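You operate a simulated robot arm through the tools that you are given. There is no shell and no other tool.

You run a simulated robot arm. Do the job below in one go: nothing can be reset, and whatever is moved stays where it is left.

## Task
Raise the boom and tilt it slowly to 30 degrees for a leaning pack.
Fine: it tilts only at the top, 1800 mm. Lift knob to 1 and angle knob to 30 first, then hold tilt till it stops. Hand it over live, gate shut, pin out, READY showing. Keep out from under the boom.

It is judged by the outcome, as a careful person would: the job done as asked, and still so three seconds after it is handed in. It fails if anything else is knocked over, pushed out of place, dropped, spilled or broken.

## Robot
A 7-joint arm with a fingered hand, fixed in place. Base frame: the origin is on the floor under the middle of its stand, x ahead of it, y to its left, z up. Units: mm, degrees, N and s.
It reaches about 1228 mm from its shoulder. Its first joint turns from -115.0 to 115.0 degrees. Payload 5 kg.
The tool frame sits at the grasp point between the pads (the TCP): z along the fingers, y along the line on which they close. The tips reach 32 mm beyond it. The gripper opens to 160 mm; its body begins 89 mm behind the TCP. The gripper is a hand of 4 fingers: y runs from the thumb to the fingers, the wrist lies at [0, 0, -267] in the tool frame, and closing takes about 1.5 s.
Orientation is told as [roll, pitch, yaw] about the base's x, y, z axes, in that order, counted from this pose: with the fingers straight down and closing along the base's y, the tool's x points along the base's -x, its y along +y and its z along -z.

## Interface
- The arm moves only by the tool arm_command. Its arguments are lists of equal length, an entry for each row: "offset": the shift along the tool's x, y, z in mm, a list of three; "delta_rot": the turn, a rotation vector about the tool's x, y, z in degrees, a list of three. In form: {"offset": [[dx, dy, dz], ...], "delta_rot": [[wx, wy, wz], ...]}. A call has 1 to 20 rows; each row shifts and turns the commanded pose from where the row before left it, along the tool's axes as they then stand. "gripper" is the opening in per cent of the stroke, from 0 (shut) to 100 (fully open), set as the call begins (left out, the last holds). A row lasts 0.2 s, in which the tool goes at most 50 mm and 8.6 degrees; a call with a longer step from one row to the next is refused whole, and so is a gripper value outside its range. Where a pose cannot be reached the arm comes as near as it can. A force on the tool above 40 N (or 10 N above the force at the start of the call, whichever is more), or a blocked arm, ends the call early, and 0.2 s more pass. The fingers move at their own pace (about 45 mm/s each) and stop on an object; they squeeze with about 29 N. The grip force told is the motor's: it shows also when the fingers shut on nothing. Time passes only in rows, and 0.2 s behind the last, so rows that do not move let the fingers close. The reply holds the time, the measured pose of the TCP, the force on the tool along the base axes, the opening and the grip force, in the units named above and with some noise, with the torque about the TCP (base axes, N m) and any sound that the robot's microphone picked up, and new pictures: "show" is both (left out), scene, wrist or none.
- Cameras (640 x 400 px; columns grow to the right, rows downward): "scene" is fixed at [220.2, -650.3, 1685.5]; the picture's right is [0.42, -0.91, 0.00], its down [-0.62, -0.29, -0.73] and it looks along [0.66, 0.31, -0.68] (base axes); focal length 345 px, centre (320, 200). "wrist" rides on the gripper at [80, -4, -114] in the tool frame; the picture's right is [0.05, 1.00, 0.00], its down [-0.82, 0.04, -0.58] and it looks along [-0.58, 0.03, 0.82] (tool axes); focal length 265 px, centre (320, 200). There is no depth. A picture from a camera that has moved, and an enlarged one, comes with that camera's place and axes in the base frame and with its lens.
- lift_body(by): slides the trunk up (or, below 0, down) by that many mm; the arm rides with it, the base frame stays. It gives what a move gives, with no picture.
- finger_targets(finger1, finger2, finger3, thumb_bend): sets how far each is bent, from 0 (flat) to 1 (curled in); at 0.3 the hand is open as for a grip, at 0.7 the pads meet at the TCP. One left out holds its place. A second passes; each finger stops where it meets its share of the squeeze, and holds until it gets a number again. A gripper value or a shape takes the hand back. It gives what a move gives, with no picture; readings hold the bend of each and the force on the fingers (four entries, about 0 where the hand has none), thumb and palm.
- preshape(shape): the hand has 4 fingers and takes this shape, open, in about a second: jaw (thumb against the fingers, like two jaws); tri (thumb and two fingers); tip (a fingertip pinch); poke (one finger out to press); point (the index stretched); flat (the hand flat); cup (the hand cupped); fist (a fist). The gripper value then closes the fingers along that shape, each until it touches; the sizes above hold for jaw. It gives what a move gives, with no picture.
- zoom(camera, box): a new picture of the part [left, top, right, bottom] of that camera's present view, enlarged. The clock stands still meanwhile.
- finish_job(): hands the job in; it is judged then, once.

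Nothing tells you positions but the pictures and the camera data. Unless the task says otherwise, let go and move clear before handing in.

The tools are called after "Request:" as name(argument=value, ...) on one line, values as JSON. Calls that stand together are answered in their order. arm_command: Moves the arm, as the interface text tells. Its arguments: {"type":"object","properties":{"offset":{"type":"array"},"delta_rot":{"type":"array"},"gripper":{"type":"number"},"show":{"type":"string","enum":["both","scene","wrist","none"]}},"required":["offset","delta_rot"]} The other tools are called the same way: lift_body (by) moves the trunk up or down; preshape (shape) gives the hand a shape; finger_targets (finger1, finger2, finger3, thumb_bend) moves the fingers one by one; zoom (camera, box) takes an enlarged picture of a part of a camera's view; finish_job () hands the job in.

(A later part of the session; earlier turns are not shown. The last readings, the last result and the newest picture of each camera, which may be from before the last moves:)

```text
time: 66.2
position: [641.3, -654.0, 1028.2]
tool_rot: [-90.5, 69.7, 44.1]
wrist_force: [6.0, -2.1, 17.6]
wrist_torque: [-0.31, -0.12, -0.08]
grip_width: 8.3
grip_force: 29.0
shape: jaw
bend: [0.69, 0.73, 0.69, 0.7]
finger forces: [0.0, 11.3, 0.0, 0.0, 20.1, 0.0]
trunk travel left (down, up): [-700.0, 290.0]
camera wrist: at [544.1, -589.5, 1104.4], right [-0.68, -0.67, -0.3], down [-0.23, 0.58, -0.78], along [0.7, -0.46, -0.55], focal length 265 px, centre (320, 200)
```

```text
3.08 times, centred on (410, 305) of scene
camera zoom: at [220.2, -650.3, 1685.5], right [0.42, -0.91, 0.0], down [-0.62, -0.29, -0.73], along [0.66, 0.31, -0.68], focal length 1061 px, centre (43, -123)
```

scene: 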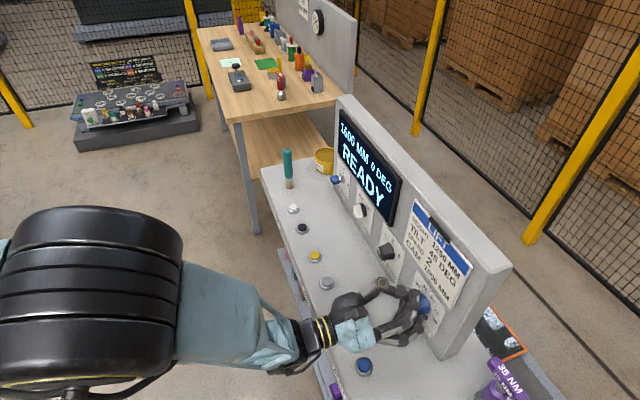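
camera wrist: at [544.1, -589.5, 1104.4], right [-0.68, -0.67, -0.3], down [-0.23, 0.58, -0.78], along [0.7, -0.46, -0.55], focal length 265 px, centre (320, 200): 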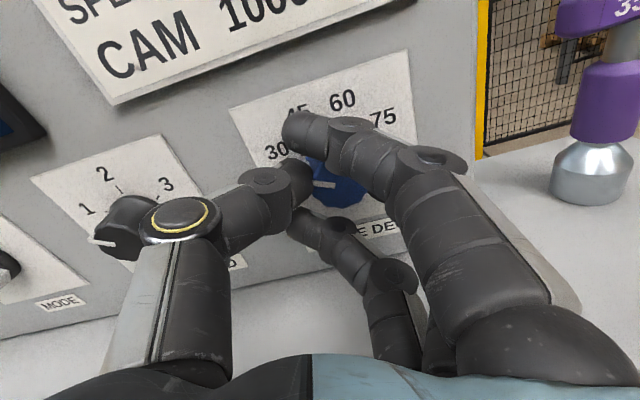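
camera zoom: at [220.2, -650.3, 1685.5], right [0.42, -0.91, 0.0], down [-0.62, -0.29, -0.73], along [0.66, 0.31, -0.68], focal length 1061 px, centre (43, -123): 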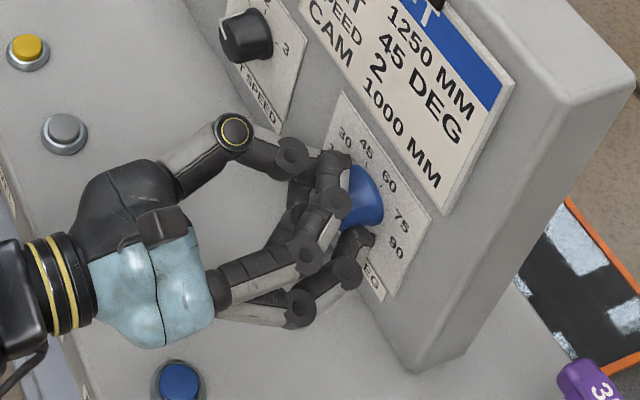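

The knob turned with the hand. There's about 18 N of upward load, so I'll ease that off before opening, then back away and check.

Request:
arm_command(offset=[[3, -1, 0], [3, -1, 0], [0, 0, 0]], delta_rot=[[0, 0, 0], [0, 0, 0], [0, 0, 0]], show="none")

Request:
arm_command(offset=[[0, 0, 0], [0, 0, 0], [0, 0, 0], [0, 0, 0], [0, 0, 0], [0, 0, -10], [0, 0, -20], [0, 0, -20], [0, 0, -20], [0, 0, 0]], delta_rot=[[0, 0, 0], [0, 0, 0], [0, 0, 0], [0, 0, 0], [0, 0, 0], [0, 0, 0], [0, 0, 0], [0, 0, 0], [0, 0, 0], [0, 0, 0]], gripper=60)

Request:
zoom(camera="wrist", box=[220, 40, 440, 240])

Request:
zoom(camera="scene", box=[330, 240, 490, 370])

```text
time: 67.0
position: [641.2, -653.6, 1030.2]
tool_rot: [-89.1, 69.6, 45.4]
wrist_force: [6.3, -0.9, -7.0]
wrist_torque: [0.18, 0.06, -0.12]
grip_width: 8.1
grip_force: 28.8
shape: jaw
bend: [0.69, 0.73, 0.69, 0.7]
finger forces: [0.1, 15.5, 0.0, 0.1, 14.7, 0.0]
trunk travel left (down, up): [-700.0, 290.0]
```

```text
time: 69.2
position: [591.7, -603.9, 1032.2]
tool_rot: [-90.1, 69.6, 44.4]
wrist_force: [0.9, -0.3, -0.3]
wrist_torque: [0.01, -0.01, -0.01]
grip_width: 95.9
grip_force: 0.1
shape: jaw
bend: [0.71, 0.71, 0.71, 0.69]
finger forces: [0.0, 0.0, 0.0, 0.1, 0.0, 0.0]
trunk travel left (down, up): [-700.0, 290.0]
camera wrist: at [495.0, -539.7, 1109.5], right [-0.68, -0.67, -0.3], down [-0.23, 0.58, -0.78], along [0.7, -0.46, -0.55], focal length 265 px, centre (320, 200)
```

scene: 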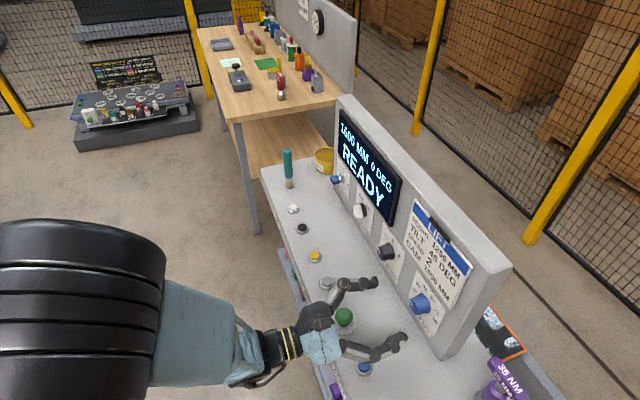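
wrist: 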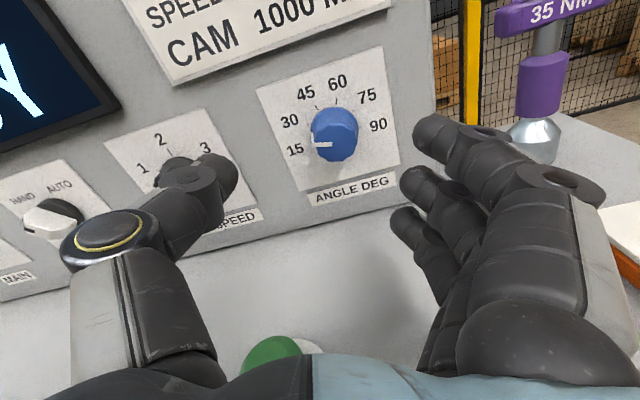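

```text
2.00 times, centred on (330, 140) of wrist
camera zoom: at [495.0, -539.7, 1109.5], right [-0.68, -0.67, -0.3], down [-0.23, 0.58, -0.78], along [0.7, -0.46, -0.55], focal length 531 px, centre (300, 320)
```

zoom: 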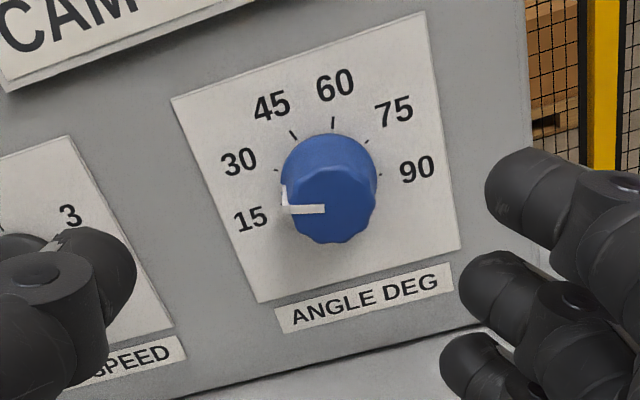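

```text
3.08 times, centred on (410, 305) of scene
camera zoom: at [220.2, -650.3, 1685.5], right [0.42, -0.91, 0.0], down [-0.62, -0.29, -0.73], along [0.66, 0.31, -0.68], focal length 1061 px, centre (43, -123)
```

zoom: 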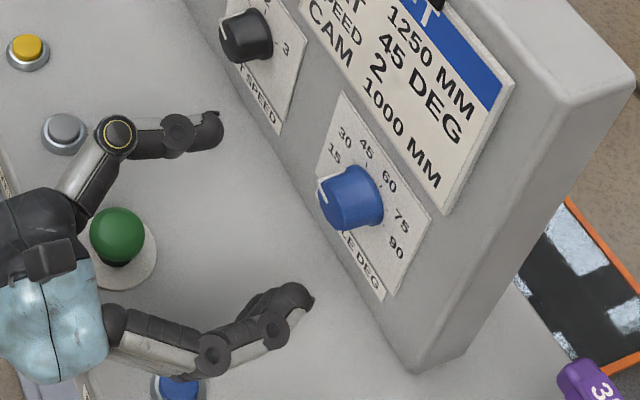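

The pointer reads about 26, so the knob slipped some 11° in the grip and needs about 11° more. I'll return the roll to level, re-grip a little deeper with a better-centred pivot, and finish the turn.

Request:
arm_command(offset=[[0, 0, 0], [0, 0, 0], [0, 0, 0], [-6.6, 0, 20], [0, 0, 20], [0, 0, 15], [0, 0, 0]], delta_rot=[[0, 0, -6.7], [0, 0, -6.7], [0, 0, -6.6], [0, 0, 0], [0, 0, 0], [0, 0, 0], [0, 0, 0]], gripper=65, show="wrist")

Request:
zoom(camera="wrist", box=[220, 60, 440, 260])

```text
time: 70.8
position: [630.0, -642.8, 1025.8]
tool_rot: [-88.0, 89.5, 46.5]
wrist_force: [0.2, -0.1, -0.1]
wrist_torque: [0.01, 0.04, -0.01]
grip_width: 103.5
grip_force: 0.1
shape: jaw
bend: [0.7, 0.7, 0.7, 0.67]
finger forces: [0.0, 0.1, 0.0, 0.1, 0.0, 0.0]
trunk travel left (down, up): [-700.0, 290.0]
camera wrist: at [553.2, -559.8, 1106.2], right [-0.71, -0.7, 0.05], down [-0.43, 0.39, -0.82], along [0.55, -0.6, -0.58], focal length 265 px, centre (320, 200)
```

wrist: 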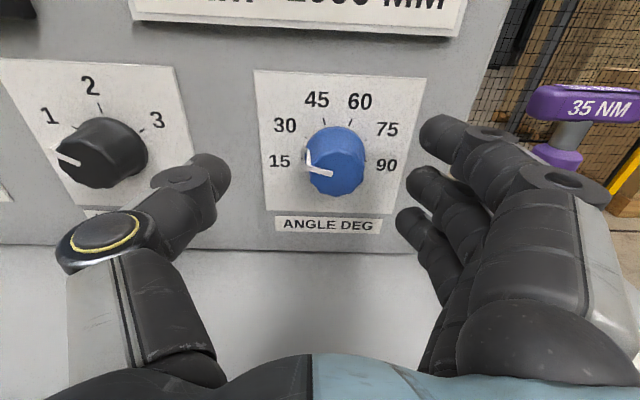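

```text
2.00 times, centred on (330, 160) of wrist
camera zoom: at [553.2, -559.8, 1106.2], right [-0.71, -0.7, 0.05], down [-0.43, 0.39, -0.82], along [0.55, -0.6, -0.58], focal length 531 px, centre (300, 280)
```

zoom: 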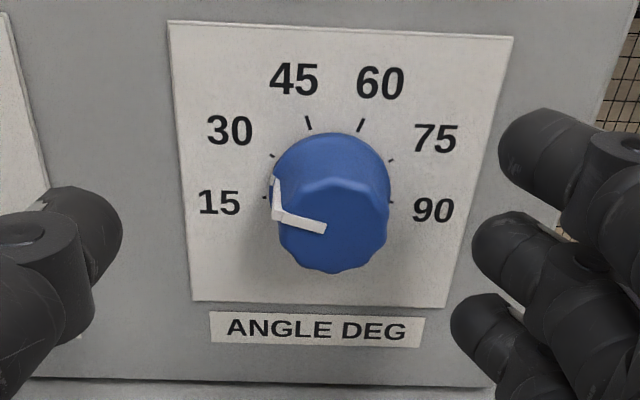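

The pointer is about 10° short of the 30 tick. I'll move in and grip again.

Request:
arm_command(offset=[[0, 0, 9], [0, 0, 9], [0, 0, 0]], delta_rot=[[0, 0, 0], [0, 0, 0], [0, 0, 0]], show="none")

Request:
arm_command(offset=[[0, 0, 0], [0, 0, 0], [0, 0, 0], [0, 0, 0], [0, 0, 0], [0, 0, 0], [0, 0, 0], [0, 0, 0], [0, 0, 0]], delta_rot=[[0, 0, 0], [0, 0, 0], [0, 0, 0], [0, 0, 0], [0, 0, 0], [0, 0, 0], [0, 0, 0], [0, 0, 0], [0, 0, 0]], gripper=4, show="wrist")

Request:
zoom(camera="wrist", box=[220, 80, 440, 280])

```text
time: 71.6
position: [642.2, -655.5, 1026.2]
tool_rot: [-90.1, 89.6, 44.4]
wrist_force: [-0.9, 0.3, -0.1]
wrist_torque: [-0.02, 0.04, 0.0]
grip_width: 103.3
grip_force: 0.1
shape: jaw
bend: [0.7, 0.7, 0.7, 0.67]
finger forces: [0.0, 0.0, 0.0, 0.0, 0.1, 0.0]
trunk travel left (down, up): [-700.0, 290.0]
```

```text
time: 73.6
position: [645.3, -653.2, 1026.6]
tool_rot: [-91.6, 89.5, 43.0]
wrist_force: [14.3, 7.2, 0.7]
wrist_torque: [-0.04, -0.04, 0.22]
grip_width: 6.8
grip_force: 29.1
shape: jaw
bend: [0.69, 0.73, 0.69, 0.7]
finger forces: [0.0, 9.9, 0.0, 0.1, 24.7, 0.0]
trunk travel left (down, up): [-700.0, 290.0]
camera wrist: at [567.8, -571.1, 1106.8], right [-0.71, -0.7, 0.05], down [-0.43, 0.38, -0.82], along [0.56, -0.6, -0.58], focal length 265 px, centre (320, 200)
```

wrist: 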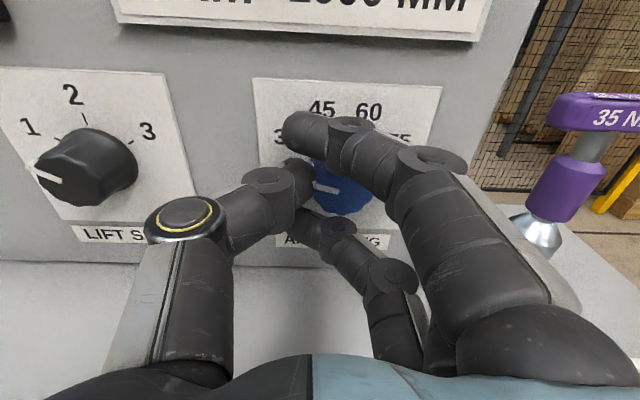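

```text
2.00 times, centred on (330, 180) of wrist
camera zoom: at [567.8, -571.1, 1106.8], right [-0.71, -0.7, 0.05], down [-0.43, 0.38, -0.82], along [0.56, -0.6, -0.58], focal length 531 px, centre (300, 240)
```

zoom: 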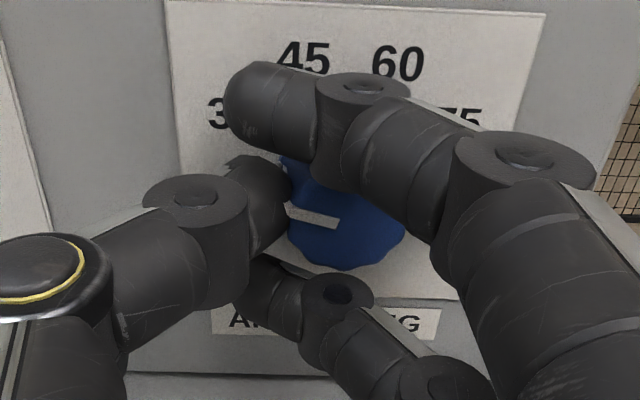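

Request:
arm_command(offset=[[0, -3, 0], [0, -3, 0], [1.2, 0, 0], [1.3, 0, 0], [0, 0, 0]], delta_rot=[[0, 0, 0], [0, 0, 0], [0, 0, 5.5], [0, 0, 5.5], [0, 0, 0]], show="wrist")

Request:
zoom(camera="wrist", box=[220, 80, 440, 280])

```text
time: 74.8
position: [646.3, -653.4, 1029.2]
tool_rot: [-90.2, 78.6, 44.2]
wrist_force: [4.8, -2.1, 6.0]
wrist_torque: [-0.12, -0.01, -0.1]
grip_width: 6.3
grip_force: 29.1
shape: jaw
bend: [0.69, 0.73, 0.69, 0.7]
finger forces: [0.1, 14.3, 0.1, 0.0, 16.2, 0.1]
trunk travel left (down, up): [-700.0, 290.0]
camera wrist: at [558.7, -580.2, 1108.7], right [-0.71, -0.69, -0.15], down [-0.32, 0.5, -0.81], along [0.63, -0.52, -0.57], focal length 265 px, centre (320, 200)
```

wrist: 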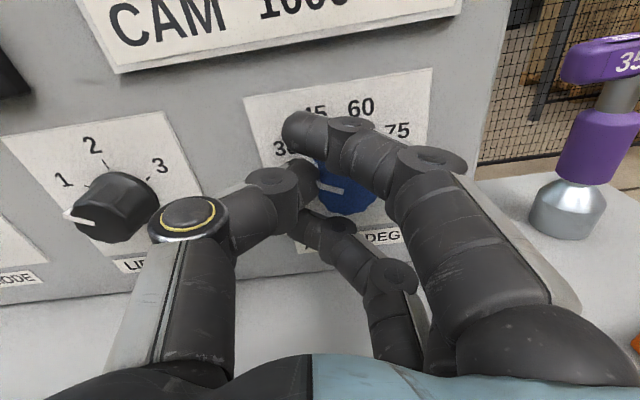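

```text
2.00 times, centred on (330, 180) of wrist
camera zoom: at [558.7, -580.2, 1108.7], right [-0.71, -0.69, -0.15], down [-0.32, 0.5, -0.81], along [0.63, -0.52, -0.57], focal length 531 px, centre (300, 240)
```

zoom: 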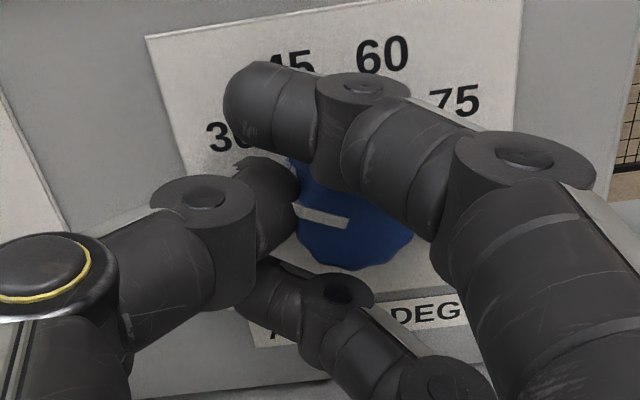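

Request:
arm_command(offset=[[0, 0, 0], [0, 0, 0], [0, 0, 0], [0, 0, 0], [0, 0, 0], [0, 0, -10], [0, 0, -15], [0, 0, -15], [0, 0, 0]], delta_rot=[[0, 0, 0], [0, 0, 0], [0, 0, 0], [0, 0, 0], [0, 0, 0], [0, 0, 0], [0, 0, -5.5], [0, 0, -5.5], [0, 0, 0]], gripper=65, show="wrist")

Request:
zoom(camera="wrist", box=[250, 70, 410, 220])

```text
time: 76.8
position: [619.6, -624.1, 1029.2]
tool_rot: [-87.5, 89.6, 47.0]
wrist_force: [-0.4, 0.1, -0.4]
wrist_torque: [0.03, -0.05, 0.0]
grip_width: 104.0
grip_force: 0.1
shape: jaw
bend: [0.69, 0.7, 0.69, 0.67]
finger forces: [0.1, 0.0, 0.1, 0.1, 0.1, 0.1]
trunk travel left (down, up): [-700.0, 290.0]
camera wrist: at [541.9, -539.9, 1109.1], right [-0.71, -0.7, 0.05], down [-0.43, 0.39, -0.82], along [0.55, -0.6, -0.58], focal length 265 px, centre (320, 200)
```

wrist: 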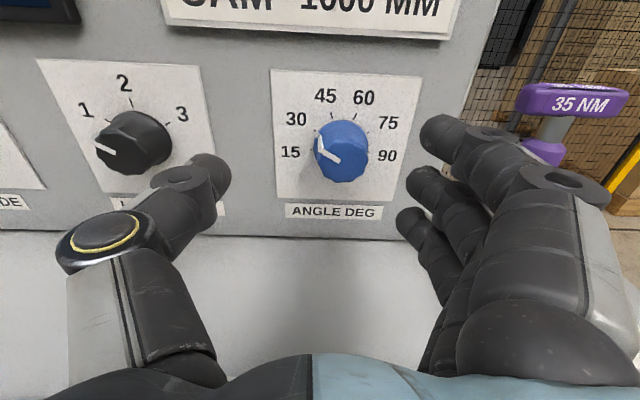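

```text
2.67 times, centred on (330, 145) of wrist
camera zoom: at [541.9, -539.9, 1109.1], right [-0.71, -0.7, 0.05], down [-0.43, 0.39, -0.82], along [0.55, -0.6, -0.58], focal length 708 px, centre (293, 347)
```

zoom: 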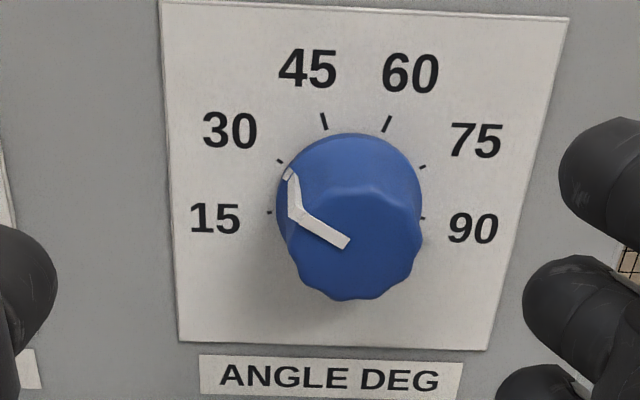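

Request:
zoom(camera="wrist", box=[292, 100, 388, 190])

Request:
zoom(camera="wrist", box=[70, 70, 200, 190])

Request:
zoom(camera="scene", box=[395, 275, 455, 335])

```text
4.44 times, centred on (340, 145) of wrist
camera zoom: at [541.9, -539.9, 1109.1], right [-0.71, -0.7, 0.05], down [-0.43, 0.39, -0.82], along [0.55, -0.6, -0.58], focal length 1180 px, centre (231, 444)
```

zoom: 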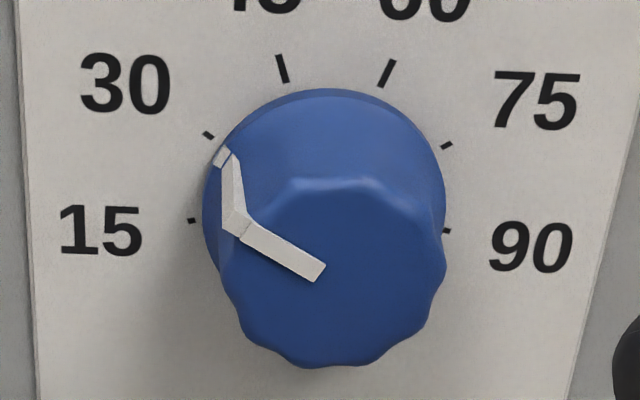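

```text
3.33 times, centred on (135, 130) of wrist
camera zoom: at [541.9, -539.9, 1109.1], right [-0.71, -0.7, 0.05], down [-0.43, 0.39, -0.82], along [0.55, -0.6, -0.58], focal length 885 px, centre (937, 433)
```

zoom: 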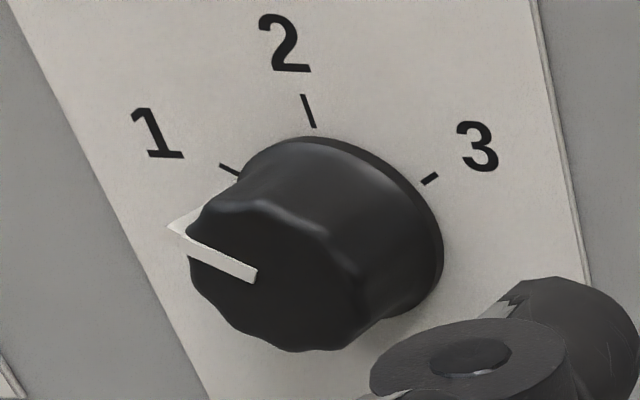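

```text
6.67 times, centred on (425, 305) of scene
camera zoom: at [220.2, -650.3, 1685.5], right [0.42, -0.91, 0.0], down [-0.62, -0.29, -0.73], along [0.66, 0.31, -0.68], focal length 2300 px, centre (-380, -500)
```

zoom: 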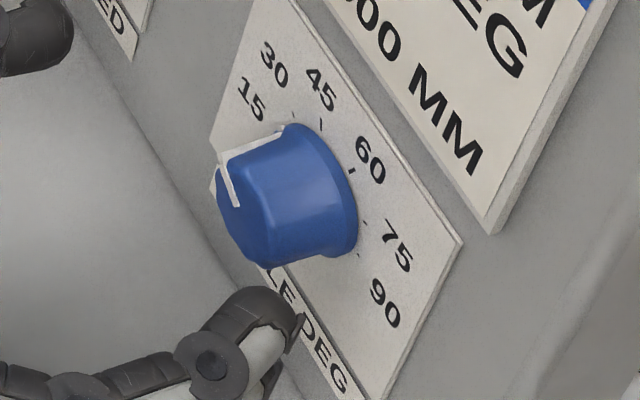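

The pointer is now very close to 30. I'll back off and view the dial with the 30 mark upright in the picture, for a precise check, as I did with the lift knob.

Request:
arm_command(offset=[[8, 0, -20], [8, 0, -20], [8, 0, -15], [0, 0, 0], [0, 0, 0], [0, 0, 0], [0, 0, 0], [0, 0, 0], [0, 0, 0], [0, 0, 0], [0, 0, 0], [0, 0, 0]], delta_rot=[[0, 0, 0], [0, 0, 0], [0, 0, 0], [0, 0, -7.5], [0, 0, -7.5], [0, 0, -7.5], [0, 0, -7.5], [0, 0, -7.5], [0, 0, -7.5], [0, 0, -7.5], [0, 0, -7.5], [0, 0, 0]], show="wrist")

```text
time: 79.4
position: [581.2, -585.2, 1052.6]
tool_rot: [90.0, 30.3, -135.6]
wrist_force: [0.4, 0.7, -0.3]
wrist_torque: [0.01, 0.0, 0.01]
grip_width: 104.0
grip_force: 0.1
shape: jaw
bend: [0.69, 0.7, 0.69, 0.67]
finger forces: [0.0, 0.0, 0.1, 0.1, 0.0, 0.1]
trunk travel left (down, up): [-700.0, 290.0]
camera wrist: at [552.1, -453.7, 1089.6], right [-0.33, -0.32, 0.89], down [-0.92, -0.1, -0.37], along [0.21, -0.94, -0.27], focal length 265 px, centre (320, 200)
```

wrist: 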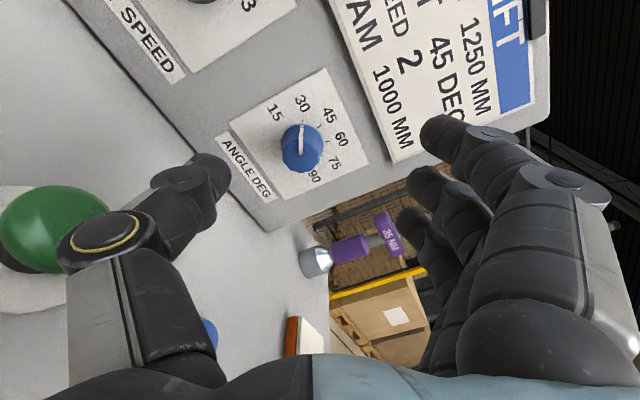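

Request:
zoom(camera="wrist", box=[255, 85, 351, 185])

```text
4.00 times, centred on (303, 135) of wrist
camera zoom: at [552.1, -453.7, 1089.6], right [-0.33, -0.32, 0.89], down [-0.92, -0.1, -0.37], along [0.21, -0.94, -0.27], focal length 1062 px, centre (388, 460)
```

zoom: 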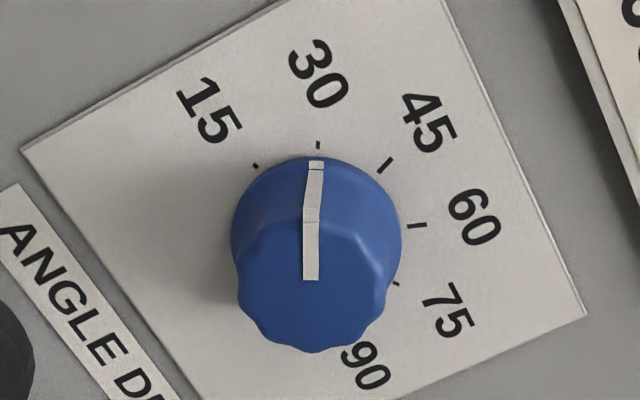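

The pointer sits on the 30 mark, within about half a degree. Next come the buttons. I'll level the hand, rise clear, tip the fingers 45° down so the camera looks straight down, and form the poke shape.

Request:
arm_command(offset=[[0, 0, 0], [0, 0, 0], [0, 0, 0], [0, 0, 0], [0, 0, 0], [0, 0, 0], [0, 0, 0], [0, 0, 0], [30, 0, -15], [30, 0, -15], [30, 0, -15], [30, 0, -15], [0, 0, 0]], delta_rot=[[0, 0, 7.5], [0, 0, 7.5], [0, 0, 7.5], [0, 0, 7.5], [0, 0, 7.5], [0, 0, 7.5], [0, 0, 7.5], [0, 0, 7.5], [0, 0, 0], [0, 0, 0], [0, 0, 0], [0, 0, 0], [0, 0, 0]], show="none")

Request:
arm_command(offset=[[0, 0, 0], [0, 0, 0], [0, 0, 0], [0, 0, 0], [0, 0, 0], [0, 0, 0], [0, 0, 0]], delta_rot=[[0, -7.5, 0], [0, -7.5, 0], [0, -7.5, 0], [0, -7.5, 0], [0, -7.5, 0], [0, -7.5, 0], [0, 0, 0]], show="none")

Request:
preshape(shape="poke")

Request:
arm_command(offset=[[0, 0, 0]], delta_rot=[[0, 0, 0]])

```text
time: 82.2
position: [539.3, -541.9, 1174.8]
tool_rot: [-84.3, 89.6, 50.2]
wrist_force: [-0.1, -0.5, -0.7]
wrist_torque: [0.04, -0.01, 0.02]
grip_width: 103.9
grip_force: 0.0
shape: jaw
bend: [0.69, 0.7, 0.69, 0.67]
finger forces: [0.0, 0.0, 0.0, 0.0, 0.0, 0.0]
trunk travel left (down, up): [-700.0, 290.0]
```

```text
time: 83.8
position: [538.4, -542.5, 1173.5]
tool_rot: [-0.5, 45.0, 134.0]
wrist_force: [-0.6, 0.2, -0.1]
wrist_torque: [-0.01, -0.02, 0.0]
grip_width: 103.8
grip_force: 0.0
shape: jaw
bend: [0.69, 0.7, 0.69, 0.67]
finger forces: [0.0, 0.0, 0.0, 0.0, 0.0, 0.0]
trunk travel left (down, up): [-700.0, 290.0]
```

```text
time: 84.7
position: [538.3, -542.1, 1172.7]
tool_rot: [-0.5, 45.0, 134.2]
wrist_force: [0.4, 0.0, -0.4]
wrist_torque: [-0.04, -0.03, 0.01]
grip_width: 0.0
grip_force: 0.0
shape: poke
bend: [1.0, 1.0, 1.0, 0.47]
finger forces: [0.0, 0.0, 0.0, 0.0, 0.0, 0.1]
trunk travel left (down, up): [-700.0, 290.0]
```

```text
time: 85.1
position: [537.6, -542.3, 1173.3]
tool_rot: [-0.6, 44.9, 134.1]
wrist_force: [-0.5, -0.1, -0.6]
wrist_torque: [-0.01, -0.02, -0.01]
grip_width: 0.1
grip_force: 0.1
shape: poke
bend: [1.0, 1.0, 1.0, 0.47]
finger forces: [0.0, 0.0, 0.1, 0.0, 0.1, 0.0]
trunk travel left (down, up): [-700.0, 290.0]
camera wrist: at [524.1, -523.0, 1309.9], right [-0.69, -0.73, 0.03], down [-0.72, 0.67, -0.17], along [0.1, -0.14, -0.99], focal length 265 px, centre (320, 200)
```

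scene: 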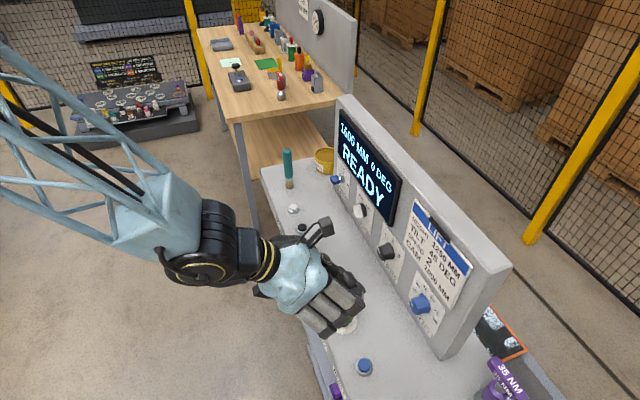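
wrist: 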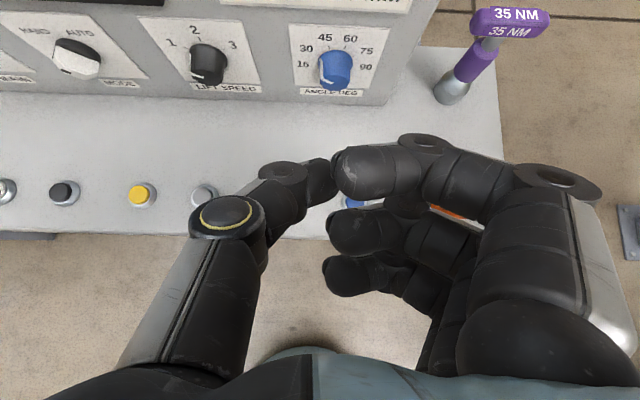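

In the poke shape all the fingers curl in. I'll try the point shape, with the index stretched.

Request:
preshape(shape="point")

Request:
arm_command(offset=[[0, 0, 0]], delta_rot=[[0, 0, 0]])

Request:
zoom(camera="scene", box=[240, 190, 400, 350])

```text
time: 86.0
position: [538.6, -541.6, 1173.1]
tool_rot: [-0.4, 45.1, 134.1]
wrist_force: [-0.1, -0.3, 0.3]
wrist_torque: [0.0, 0.0, 0.03]
grip_width: 152.1
grip_force: 0.0
shape: point
bend: [0.3, 1.0, 1.0, 0.54]
finger forces: [0.1, 0.0, 0.0, 0.0, 0.0, 0.0]
trunk travel left (down, up): [-700.0, 290.0]
```

```text
time: 86.4
position: [538.8, -542.5, 1173.9]
tool_rot: [-0.5, 45.0, 134.1]
wrist_force: [0.6, -0.7, -0.7]
wrist_torque: [0.04, -0.02, 0.0]
grip_width: 152.1
grip_force: 0.1
shape: point
bend: [0.3, 1.0, 1.0, 0.54]
finger forces: [0.1, 0.0, 0.0, 0.0, 0.1, 0.0]
trunk travel left (down, up): [-700.0, 290.0]
camera wrist: at [524.1, -523.0, 1309.9], right [-0.69, -0.73, 0.03], down [-0.72, 0.67, -0.17], along [0.1, -0.14, -0.99], focal length 265 px, centre (320, 200)
```

scene: 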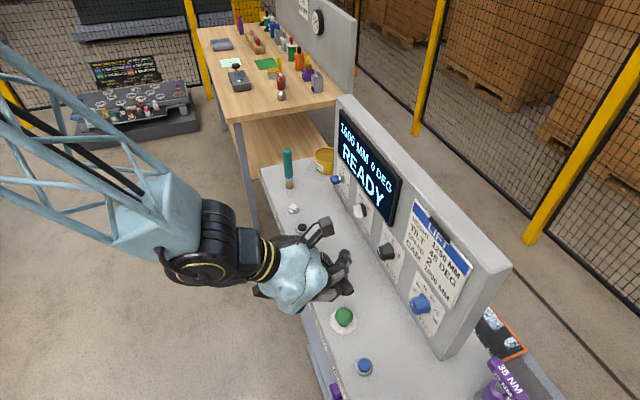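
wrist: 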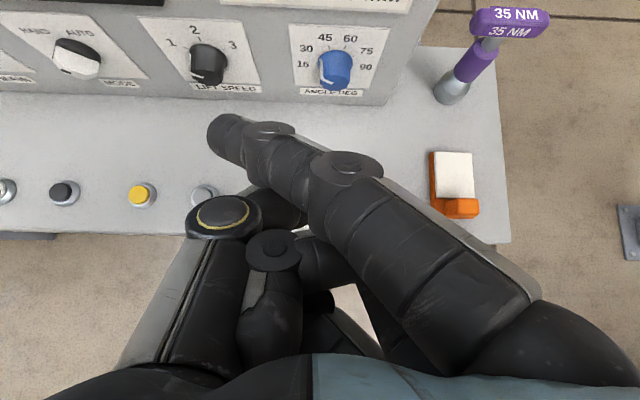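

```text
2.50 times, centred on (320, 270) of scene
camera zoom: at [220.2, -650.3, 1685.5], right [0.42, -0.91, 0.0], down [-0.62, -0.29, -0.73], along [0.66, 0.31, -0.68], focal length 862 px, centre (320, 25)
```

zoom: 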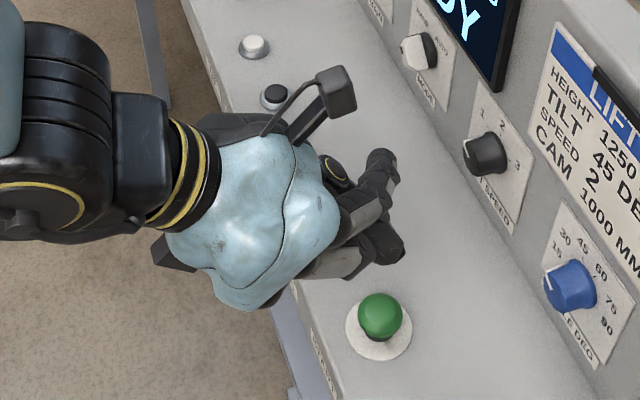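

The index is still bent across the palm. I'll straighten it fully with the finger targets and look again.

Request:
finger_targets(finger1=0.0, finger2=1.0, finger3=1.0, thumb_bend=1.0)

Request:
arm_command(offset=[[0, 0, 0]], delta_rot=[[0, 0, 0]])

Request:
zoom(camera="scene", box=[240, 190, 400, 350])

```text
time: 87.4
position: [538.3, -542.4, 1172.3]
tool_rot: [-0.5, 45.0, 134.2]
wrist_force: [0.4, 1.0, -0.5]
wrist_torque: [-0.04, 0.0, -0.01]
grip_width: 93.0
grip_force: 0.0
shape: fingers
bend: [0.0, 1.0, 1.0, 0.92]
finger forces: [0.0, 0.1, 0.0, 0.0, 0.0, 0.0]
trunk travel left (down, up): [-700.0, 290.0]
```

```text
time: 87.8
position: [539.1, -542.0, 1172.8]
tool_rot: [-0.6, 45.0, 134.2]
wrist_force: [0.8, 0.6, -0.2]
wrist_torque: [-0.05, 0.02, 0.0]
grip_width: 93.2
grip_force: 0.0
shape: fingers
bend: [0.0, 1.0, 1.0, 0.92]
finger forces: [0.0, 0.0, 0.0, 0.1, 0.0, 0.1]
trunk travel left (down, up): [-700.0, 290.0]
camera wrist: at [524.1, -523.0, 1309.9], right [-0.69, -0.73, 0.03], down [-0.72, 0.67, -0.17], along [0.1, -0.14, -0.99], focal length 265 px, centre (320, 200)
```

scene: 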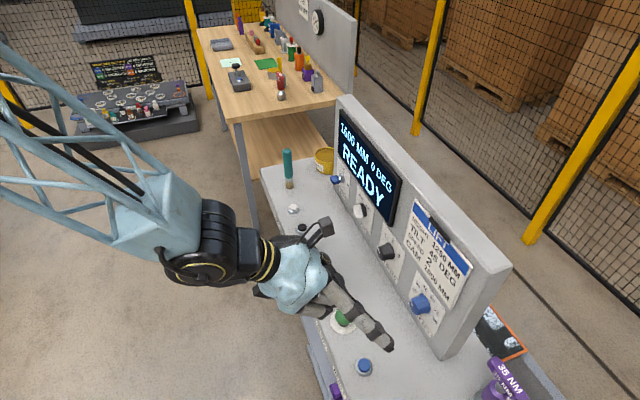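
wrist: 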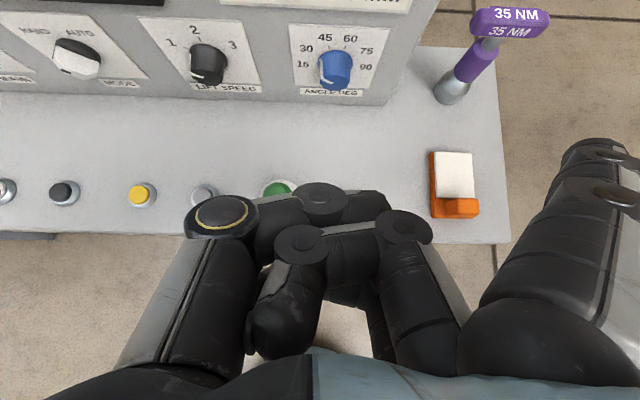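

```text
2.50 times, centred on (320, 270) of scene
camera zoom: at [220.2, -650.3, 1685.5], right [0.42, -0.91, 0.0], down [-0.62, -0.29, -0.73], along [0.66, 0.31, -0.68], focal length 862 px, centre (320, 25)
```

zoom: 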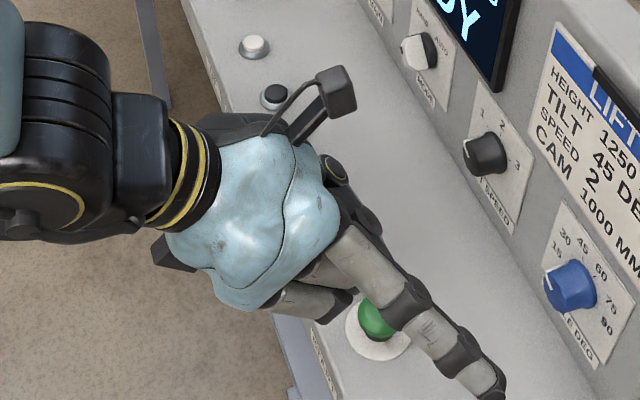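

A straight index splays outward, so that won't do. I'll use a middle-finger and thumb pinch instead, with index and ring curled, since its tip lies on the tool axis. I'll also tip the hand to 65° down.

Request:
arm_command(offset=[[0, 0, 0], [0, 0, 0], [0, 0, 0], [0, 0, 0]], delta_rot=[[0, -6.7, 0], [0, -6.7, 0], [0, -6.6, 0], [0, 0, 0]], show="none")

Request:
finger_targets(finger1=1.0, finger2=0.7, finger3=1.0, thumb_bend=0.7)

Request:
arm_command(offset=[[0, 0, 0]], delta_rot=[[0, 0, 0]])

Request:
zoom(camera="scene", box=[240, 190, 400, 350])

```text
time: 88.8
position: [537.0, -542.4, 1172.1]
tool_rot: [-0.4, 24.9, 134.3]
wrist_force: [-0.5, -1.2, -0.4]
wrist_torque: [0.0, 0.04, 0.01]
grip_width: 93.0
grip_force: 0.1
shape: fingers
bend: [0.0, 1.0, 1.0, 0.92]
finger forces: [0.0, 0.0, 0.0, 0.0, 0.1, 0.1]
trunk travel left (down, up): [-700.0, 290.0]
```

```text
time: 89.8
position: [537.0, -543.4, 1173.2]
tool_rot: [-0.4, 24.9, 134.4]
wrist_force: [-0.4, 0.1, 0.3]
wrist_torque: [0.01, 0.03, 0.0]
grip_width: 50.8
grip_force: 0.1
shape: fingers
bend: [1.0, 0.98, 1.0, 0.69]
finger forces: [0.0, 0.1, 0.1, 0.0, 0.0, 0.1]
trunk travel left (down, up): [-700.0, 290.0]
```

```text
time: 90.2
position: [538.8, -541.8, 1173.2]
tool_rot: [-0.4, 24.9, 134.3]
wrist_force: [0.8, -0.7, 0.0]
wrist_torque: [-0.01, 0.01, -0.01]
grip_width: 51.0
grip_force: 0.1
shape: fingers
bend: [1.0, 0.98, 1.0, 0.69]
finger forces: [0.0, 0.0, 0.0, 0.0, 0.0, 0.0]
trunk travel left (down, up): [-700.0, 290.0]
camera wrist: at [557.9, -557.6, 1309.6], right [-0.68, -0.73, 0.02], down [-0.72, 0.67, 0.18], along [-0.14, 0.11, -0.98], focal length 265 px, centre (320, 200)
```

scene: 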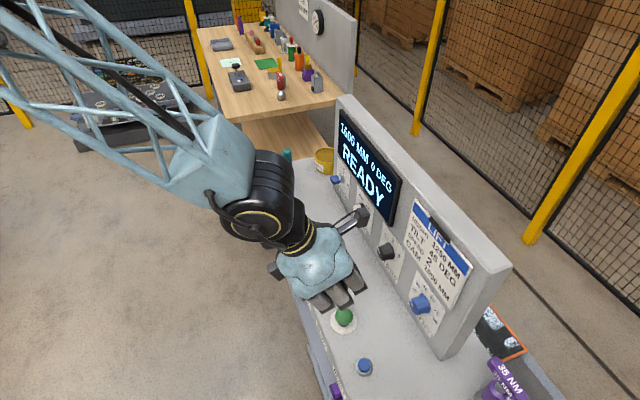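
wrist: 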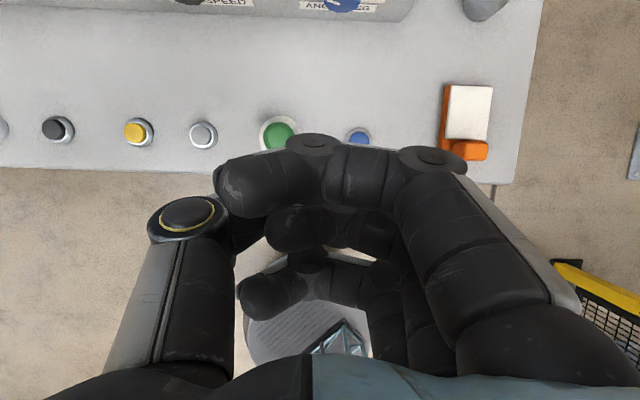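

```text
2.50 times, centred on (320, 270) of scene
camera zoom: at [220.2, -650.3, 1685.5], right [0.42, -0.91, 0.0], down [-0.62, -0.29, -0.73], along [0.66, 0.31, -0.68], focal length 862 px, centre (320, 25)
```

zoom: 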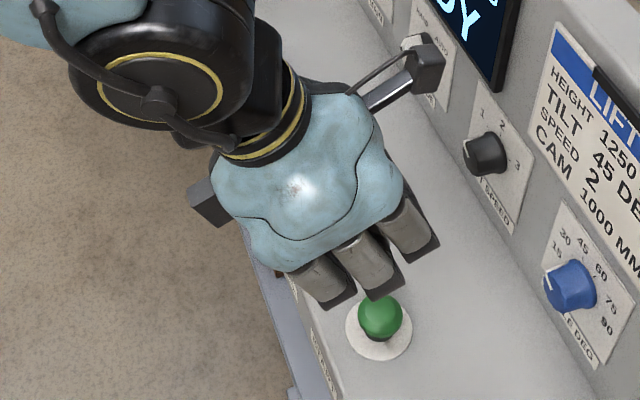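

Request:
finger_targets(finger2=0.6, thumb_bend=0.6)

Request:
arm_command(offset=[[0, 0, 0]], delta_rot=[[0, 0, 0]])

Request:
zoom(camera="scene", box=[240, 190, 400, 350])

```text
time: 91.2
position: [539.0, -541.9, 1172.8]
tool_rot: [-0.4, 25.0, 134.3]
wrist_force: [0.0, 0.0, 1.3]
wrist_torque: [0.0, 0.0, -0.01]
grip_width: 55.4
grip_force: 0.1
shape: fingers
bend: [1.0, 0.6, 1.0, 0.6]
finger forces: [0.0, 0.0, 0.0, 0.0, 0.0, 0.1]
trunk travel left (down, up): [-700.0, 290.0]
```

```text
time: 91.6
position: [539.3, -542.3, 1172.6]
tool_rot: [-0.4, 25.0, 134.3]
wrist_force: [-0.5, 0.5, 0.0]
wrist_torque: [0.01, 0.03, 0.0]
grip_width: 55.4
grip_force: 0.1
shape: fingers
bend: [1.0, 0.6, 1.0, 0.6]
finger forces: [0.1, 0.0, 0.0, 0.1, 0.0, 0.0]
trunk travel left (down, up): [-700.0, 290.0]
camera wrist: at [557.9, -557.6, 1309.6], right [-0.68, -0.73, 0.02], down [-0.72, 0.67, 0.18], along [-0.14, 0.11, -0.98], focal length 265 px, centre (320, 200)
```

scene: 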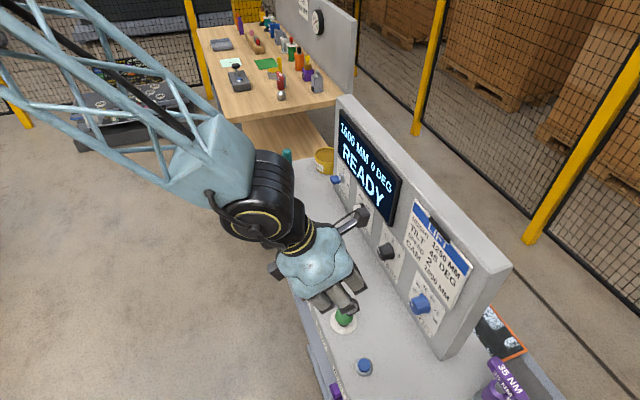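
wrist: 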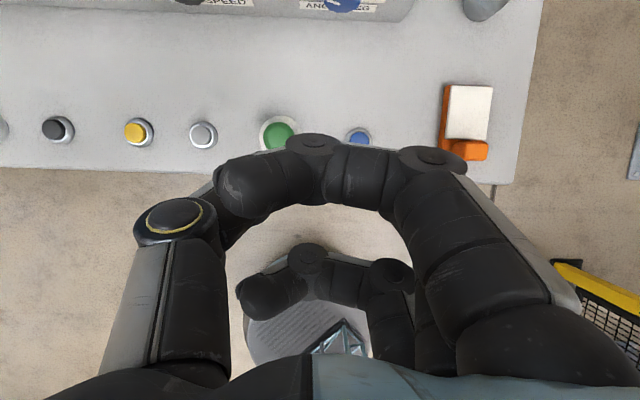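

```text
2.50 times, centred on (320, 270) of scene
camera zoom: at [220.2, -650.3, 1685.5], right [0.42, -0.91, 0.0], down [-0.62, -0.29, -0.73], along [0.66, 0.31, -0.68], focal length 862 px, centre (320, 25)
```

zoom: 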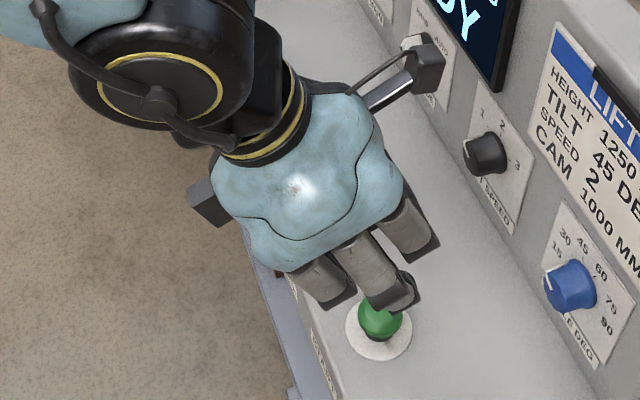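

Request:
finger_targets(finger2=0.72, thumb_bend=0.72)

Request:
arm_command(offset=[[0, 0, -10], [0, 0, 0]], delta_rot=[[0, -7, 0], [0, 0, 0]])

Request:
zoom(camera="scene", box=[240, 190, 400, 350])

```text
time: 92.6
position: [539.0, -542.2, 1172.5]
tool_rot: [-0.3, 24.9, 134.3]
wrist_force: [0.5, 1.2, 0.0]
wrist_torque: [0.0, 0.01, 0.01]
grip_width: 49.8
grip_force: 0.0
shape: fingers
bend: [1.0, 0.71, 1.0, 0.71]
finger forces: [0.0, 0.1, 0.0, 0.0, 0.0, 0.0]
trunk travel left (down, up): [-700.0, 290.0]
```

```text
time: 93.2
position: [534.2, -538.8, 1181.8]
tool_rot: [-0.5, 18.1, 134.3]
wrist_force: [-0.1, -1.4, -0.2]
wrist_torque: [0.05, 0.0, 0.02]
grip_width: 50.3
grip_force: 0.0
shape: fingers
bend: [1.0, 0.71, 1.0, 0.71]
finger forces: [0.0, 0.0, 0.1, 0.0, 0.1, 0.0]
trunk travel left (down, up): [-700.0, 290.0]
camera wrist: at [566.1, -566.9, 1314.8], right [-0.68, -0.73, 0.01], down [-0.7, 0.65, 0.3], along [-0.22, 0.2, -0.95], focal length 265 px, centre (320, 200)
```

scene: 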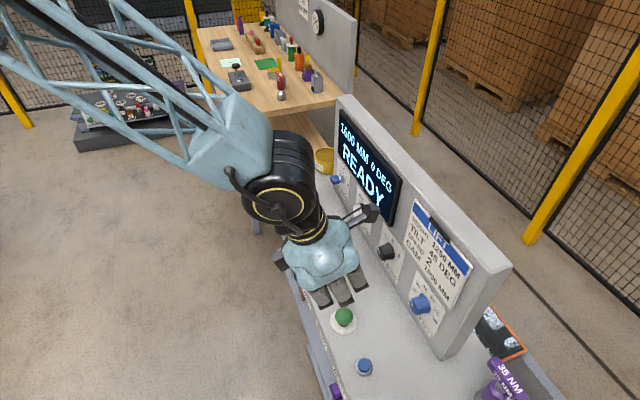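
wrist: 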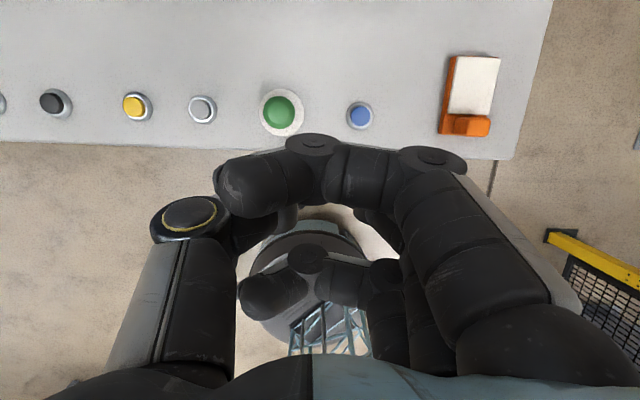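

```text
2.50 times, centred on (320, 270) of scene
camera zoom: at [220.2, -650.3, 1685.5], right [0.42, -0.91, 0.0], down [-0.62, -0.29, -0.73], along [0.66, 0.31, -0.68], focal length 862 px, centre (320, 25)
```

zoom: 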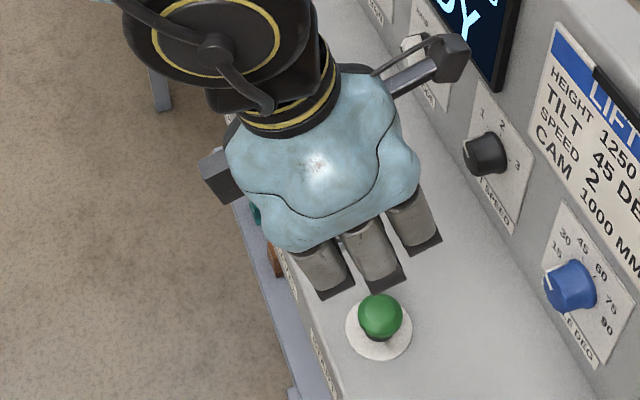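

The curled index hides the tip from the camera. I'll try the fingertip-pinch shape, where index and thumb lie on the camera side and can be seen.

Request:
preshape(shape="tip")

Request:
arm_command(offset=[[0, 0, 0], [0, 0, 0], [0, 0, 0], [0, 0, 0], [0, 0, 0], [0, 0, 0], [0, 0, 0], [0, 0, 0]], delta_rot=[[0, 0, 0], [0, 0, 0], [0, 0, 0], [0, 0, 0], [0, 0, 0], [0, 0, 0], [0, 0, 0], [0, 0, 0]], gripper=0)

Request:
zoom(camera="scene", box=[240, 190, 400, 350])

```text
time: 94.1
position: [535.4, -539.2, 1181.9]
tool_rot: [-0.4, 18.0, 134.3]
wrist_force: [0.3, 0.2, 0.5]
wrist_torque: [0.02, -0.02, 0.04]
grip_width: 159.9
grip_force: 0.2
shape: tip
bend: [0.01, 0.3, 0.01, 0.3]
finger forces: [0.1, 0.0, 0.1, 0.0, 0.0, 0.0]
trunk travel left (down, up): [-700.0, 290.0]
```

```text
time: 95.9
position: [535.7, -539.4, 1182.0]
tool_rot: [-0.4, 17.9, 134.3]
wrist_force: [-0.4, 0.6, 0.1]
wrist_torque: [-0.01, -0.02, 0.0]
grip_width: 0.1
grip_force: 0.1
shape: tip
bend: [0.01, 0.7, 0.01, 0.7]
finger forces: [0.1, 0.0, 0.0, 0.0, 0.1, 0.0]
trunk travel left (down, up): [-700.0, 290.0]
camera wrist: at [566.6, -566.6, 1314.5], right [-0.68, -0.73, 0.01], down [-0.7, 0.65, 0.3], along [-0.22, 0.19, -0.95], focal length 265 px, centre (320, 200)
```

scene: 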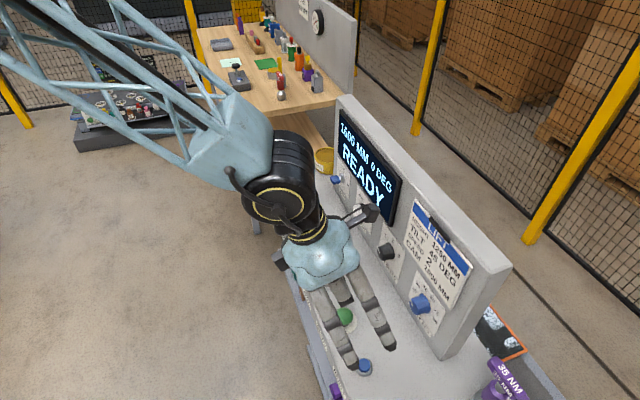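
wrist: 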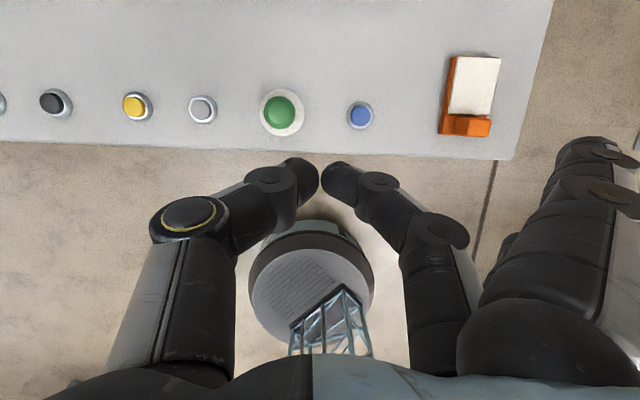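

```text
2.50 times, centred on (320, 270) of scene
camera zoom: at [220.2, -650.3, 1685.5], right [0.42, -0.91, 0.0], down [-0.62, -0.29, -0.73], along [0.66, 0.31, -0.68], focal length 862 px, centre (320, 25)
```

zoom: 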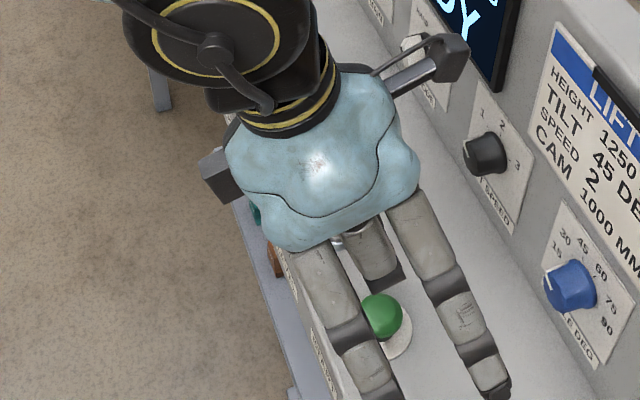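

The tip shape gives a clear pinch (middle finger and thumb) about 32 mm beyond the TCP, with the other fingers splayed out of the way. A brush stands upright left of UP, near (984, -178), so I'll yaw the thumb side away from it as I move over to the UP button.

Request:
arm_command(offset=[[2, -42, 0.7], [2, -42, 0.7], [2, -42, 0.7], [2, -42, 0.7], [2, -42, 0.7], [2, -42, 0.7], [2, -42, 0.7], [2, -42, 0.7], [0, 0, 0], [0, 0, 0], [0, 0, 0], [0, 0, 0], [0, 0, 0]], delta_rot=[[0, 0, 0], [0, 0, 0], [0, 0, 0], [0, 0, 0], [0, 0, 0], [0, 0, 0], [0, 0, 0], [0, 0, 0], [2.3, 0, -7.1], [2.3, 0, -7.1], [2.3, 0, -7.1], [2.3, 0, -7.1], [0, 0, 0]])

```text
time: 98.7
position: [786.4, -316.7, 1183.3]
tool_rot: [-0.3, 18.2, 164.3]
wrist_force: [0.3, -0.1, -0.6]
wrist_torque: [0.01, 0.0, 0.02]
grip_width: 0.0
grip_force: 28.9
shape: tip
bend: [0.28, 0.64, 0.28, 0.67]
finger forces: [0.0, 0.0, 0.0, 0.0, 0.0, 0.0]
trunk travel left (down, up): [-700.0, 290.0]
camera wrist: at [826.9, -323.7, 1316.6], right [-0.22, -0.98, 0.01], down [-0.93, 0.21, 0.29], along [-0.29, 0.05, -0.96], focal length 265 px, centre (320, 200)
```

scene: 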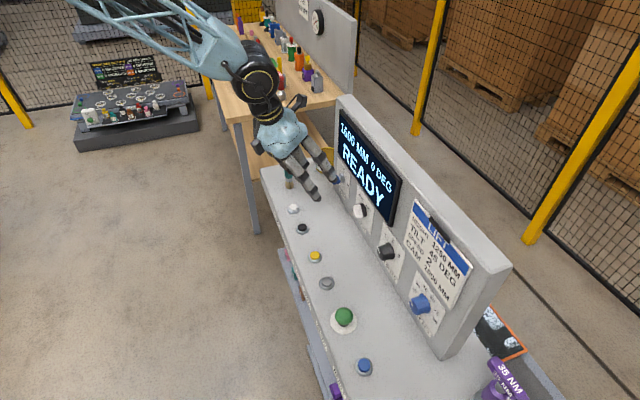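
wrist: 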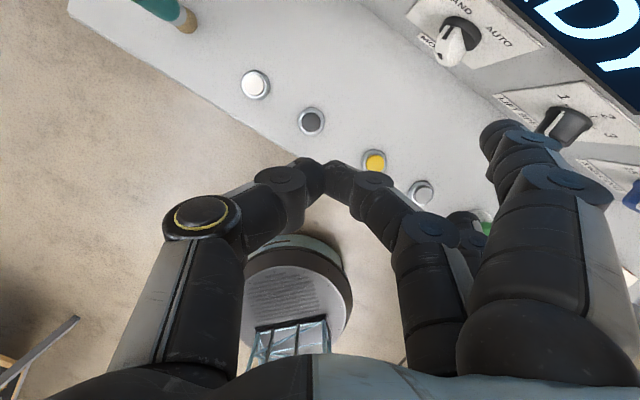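

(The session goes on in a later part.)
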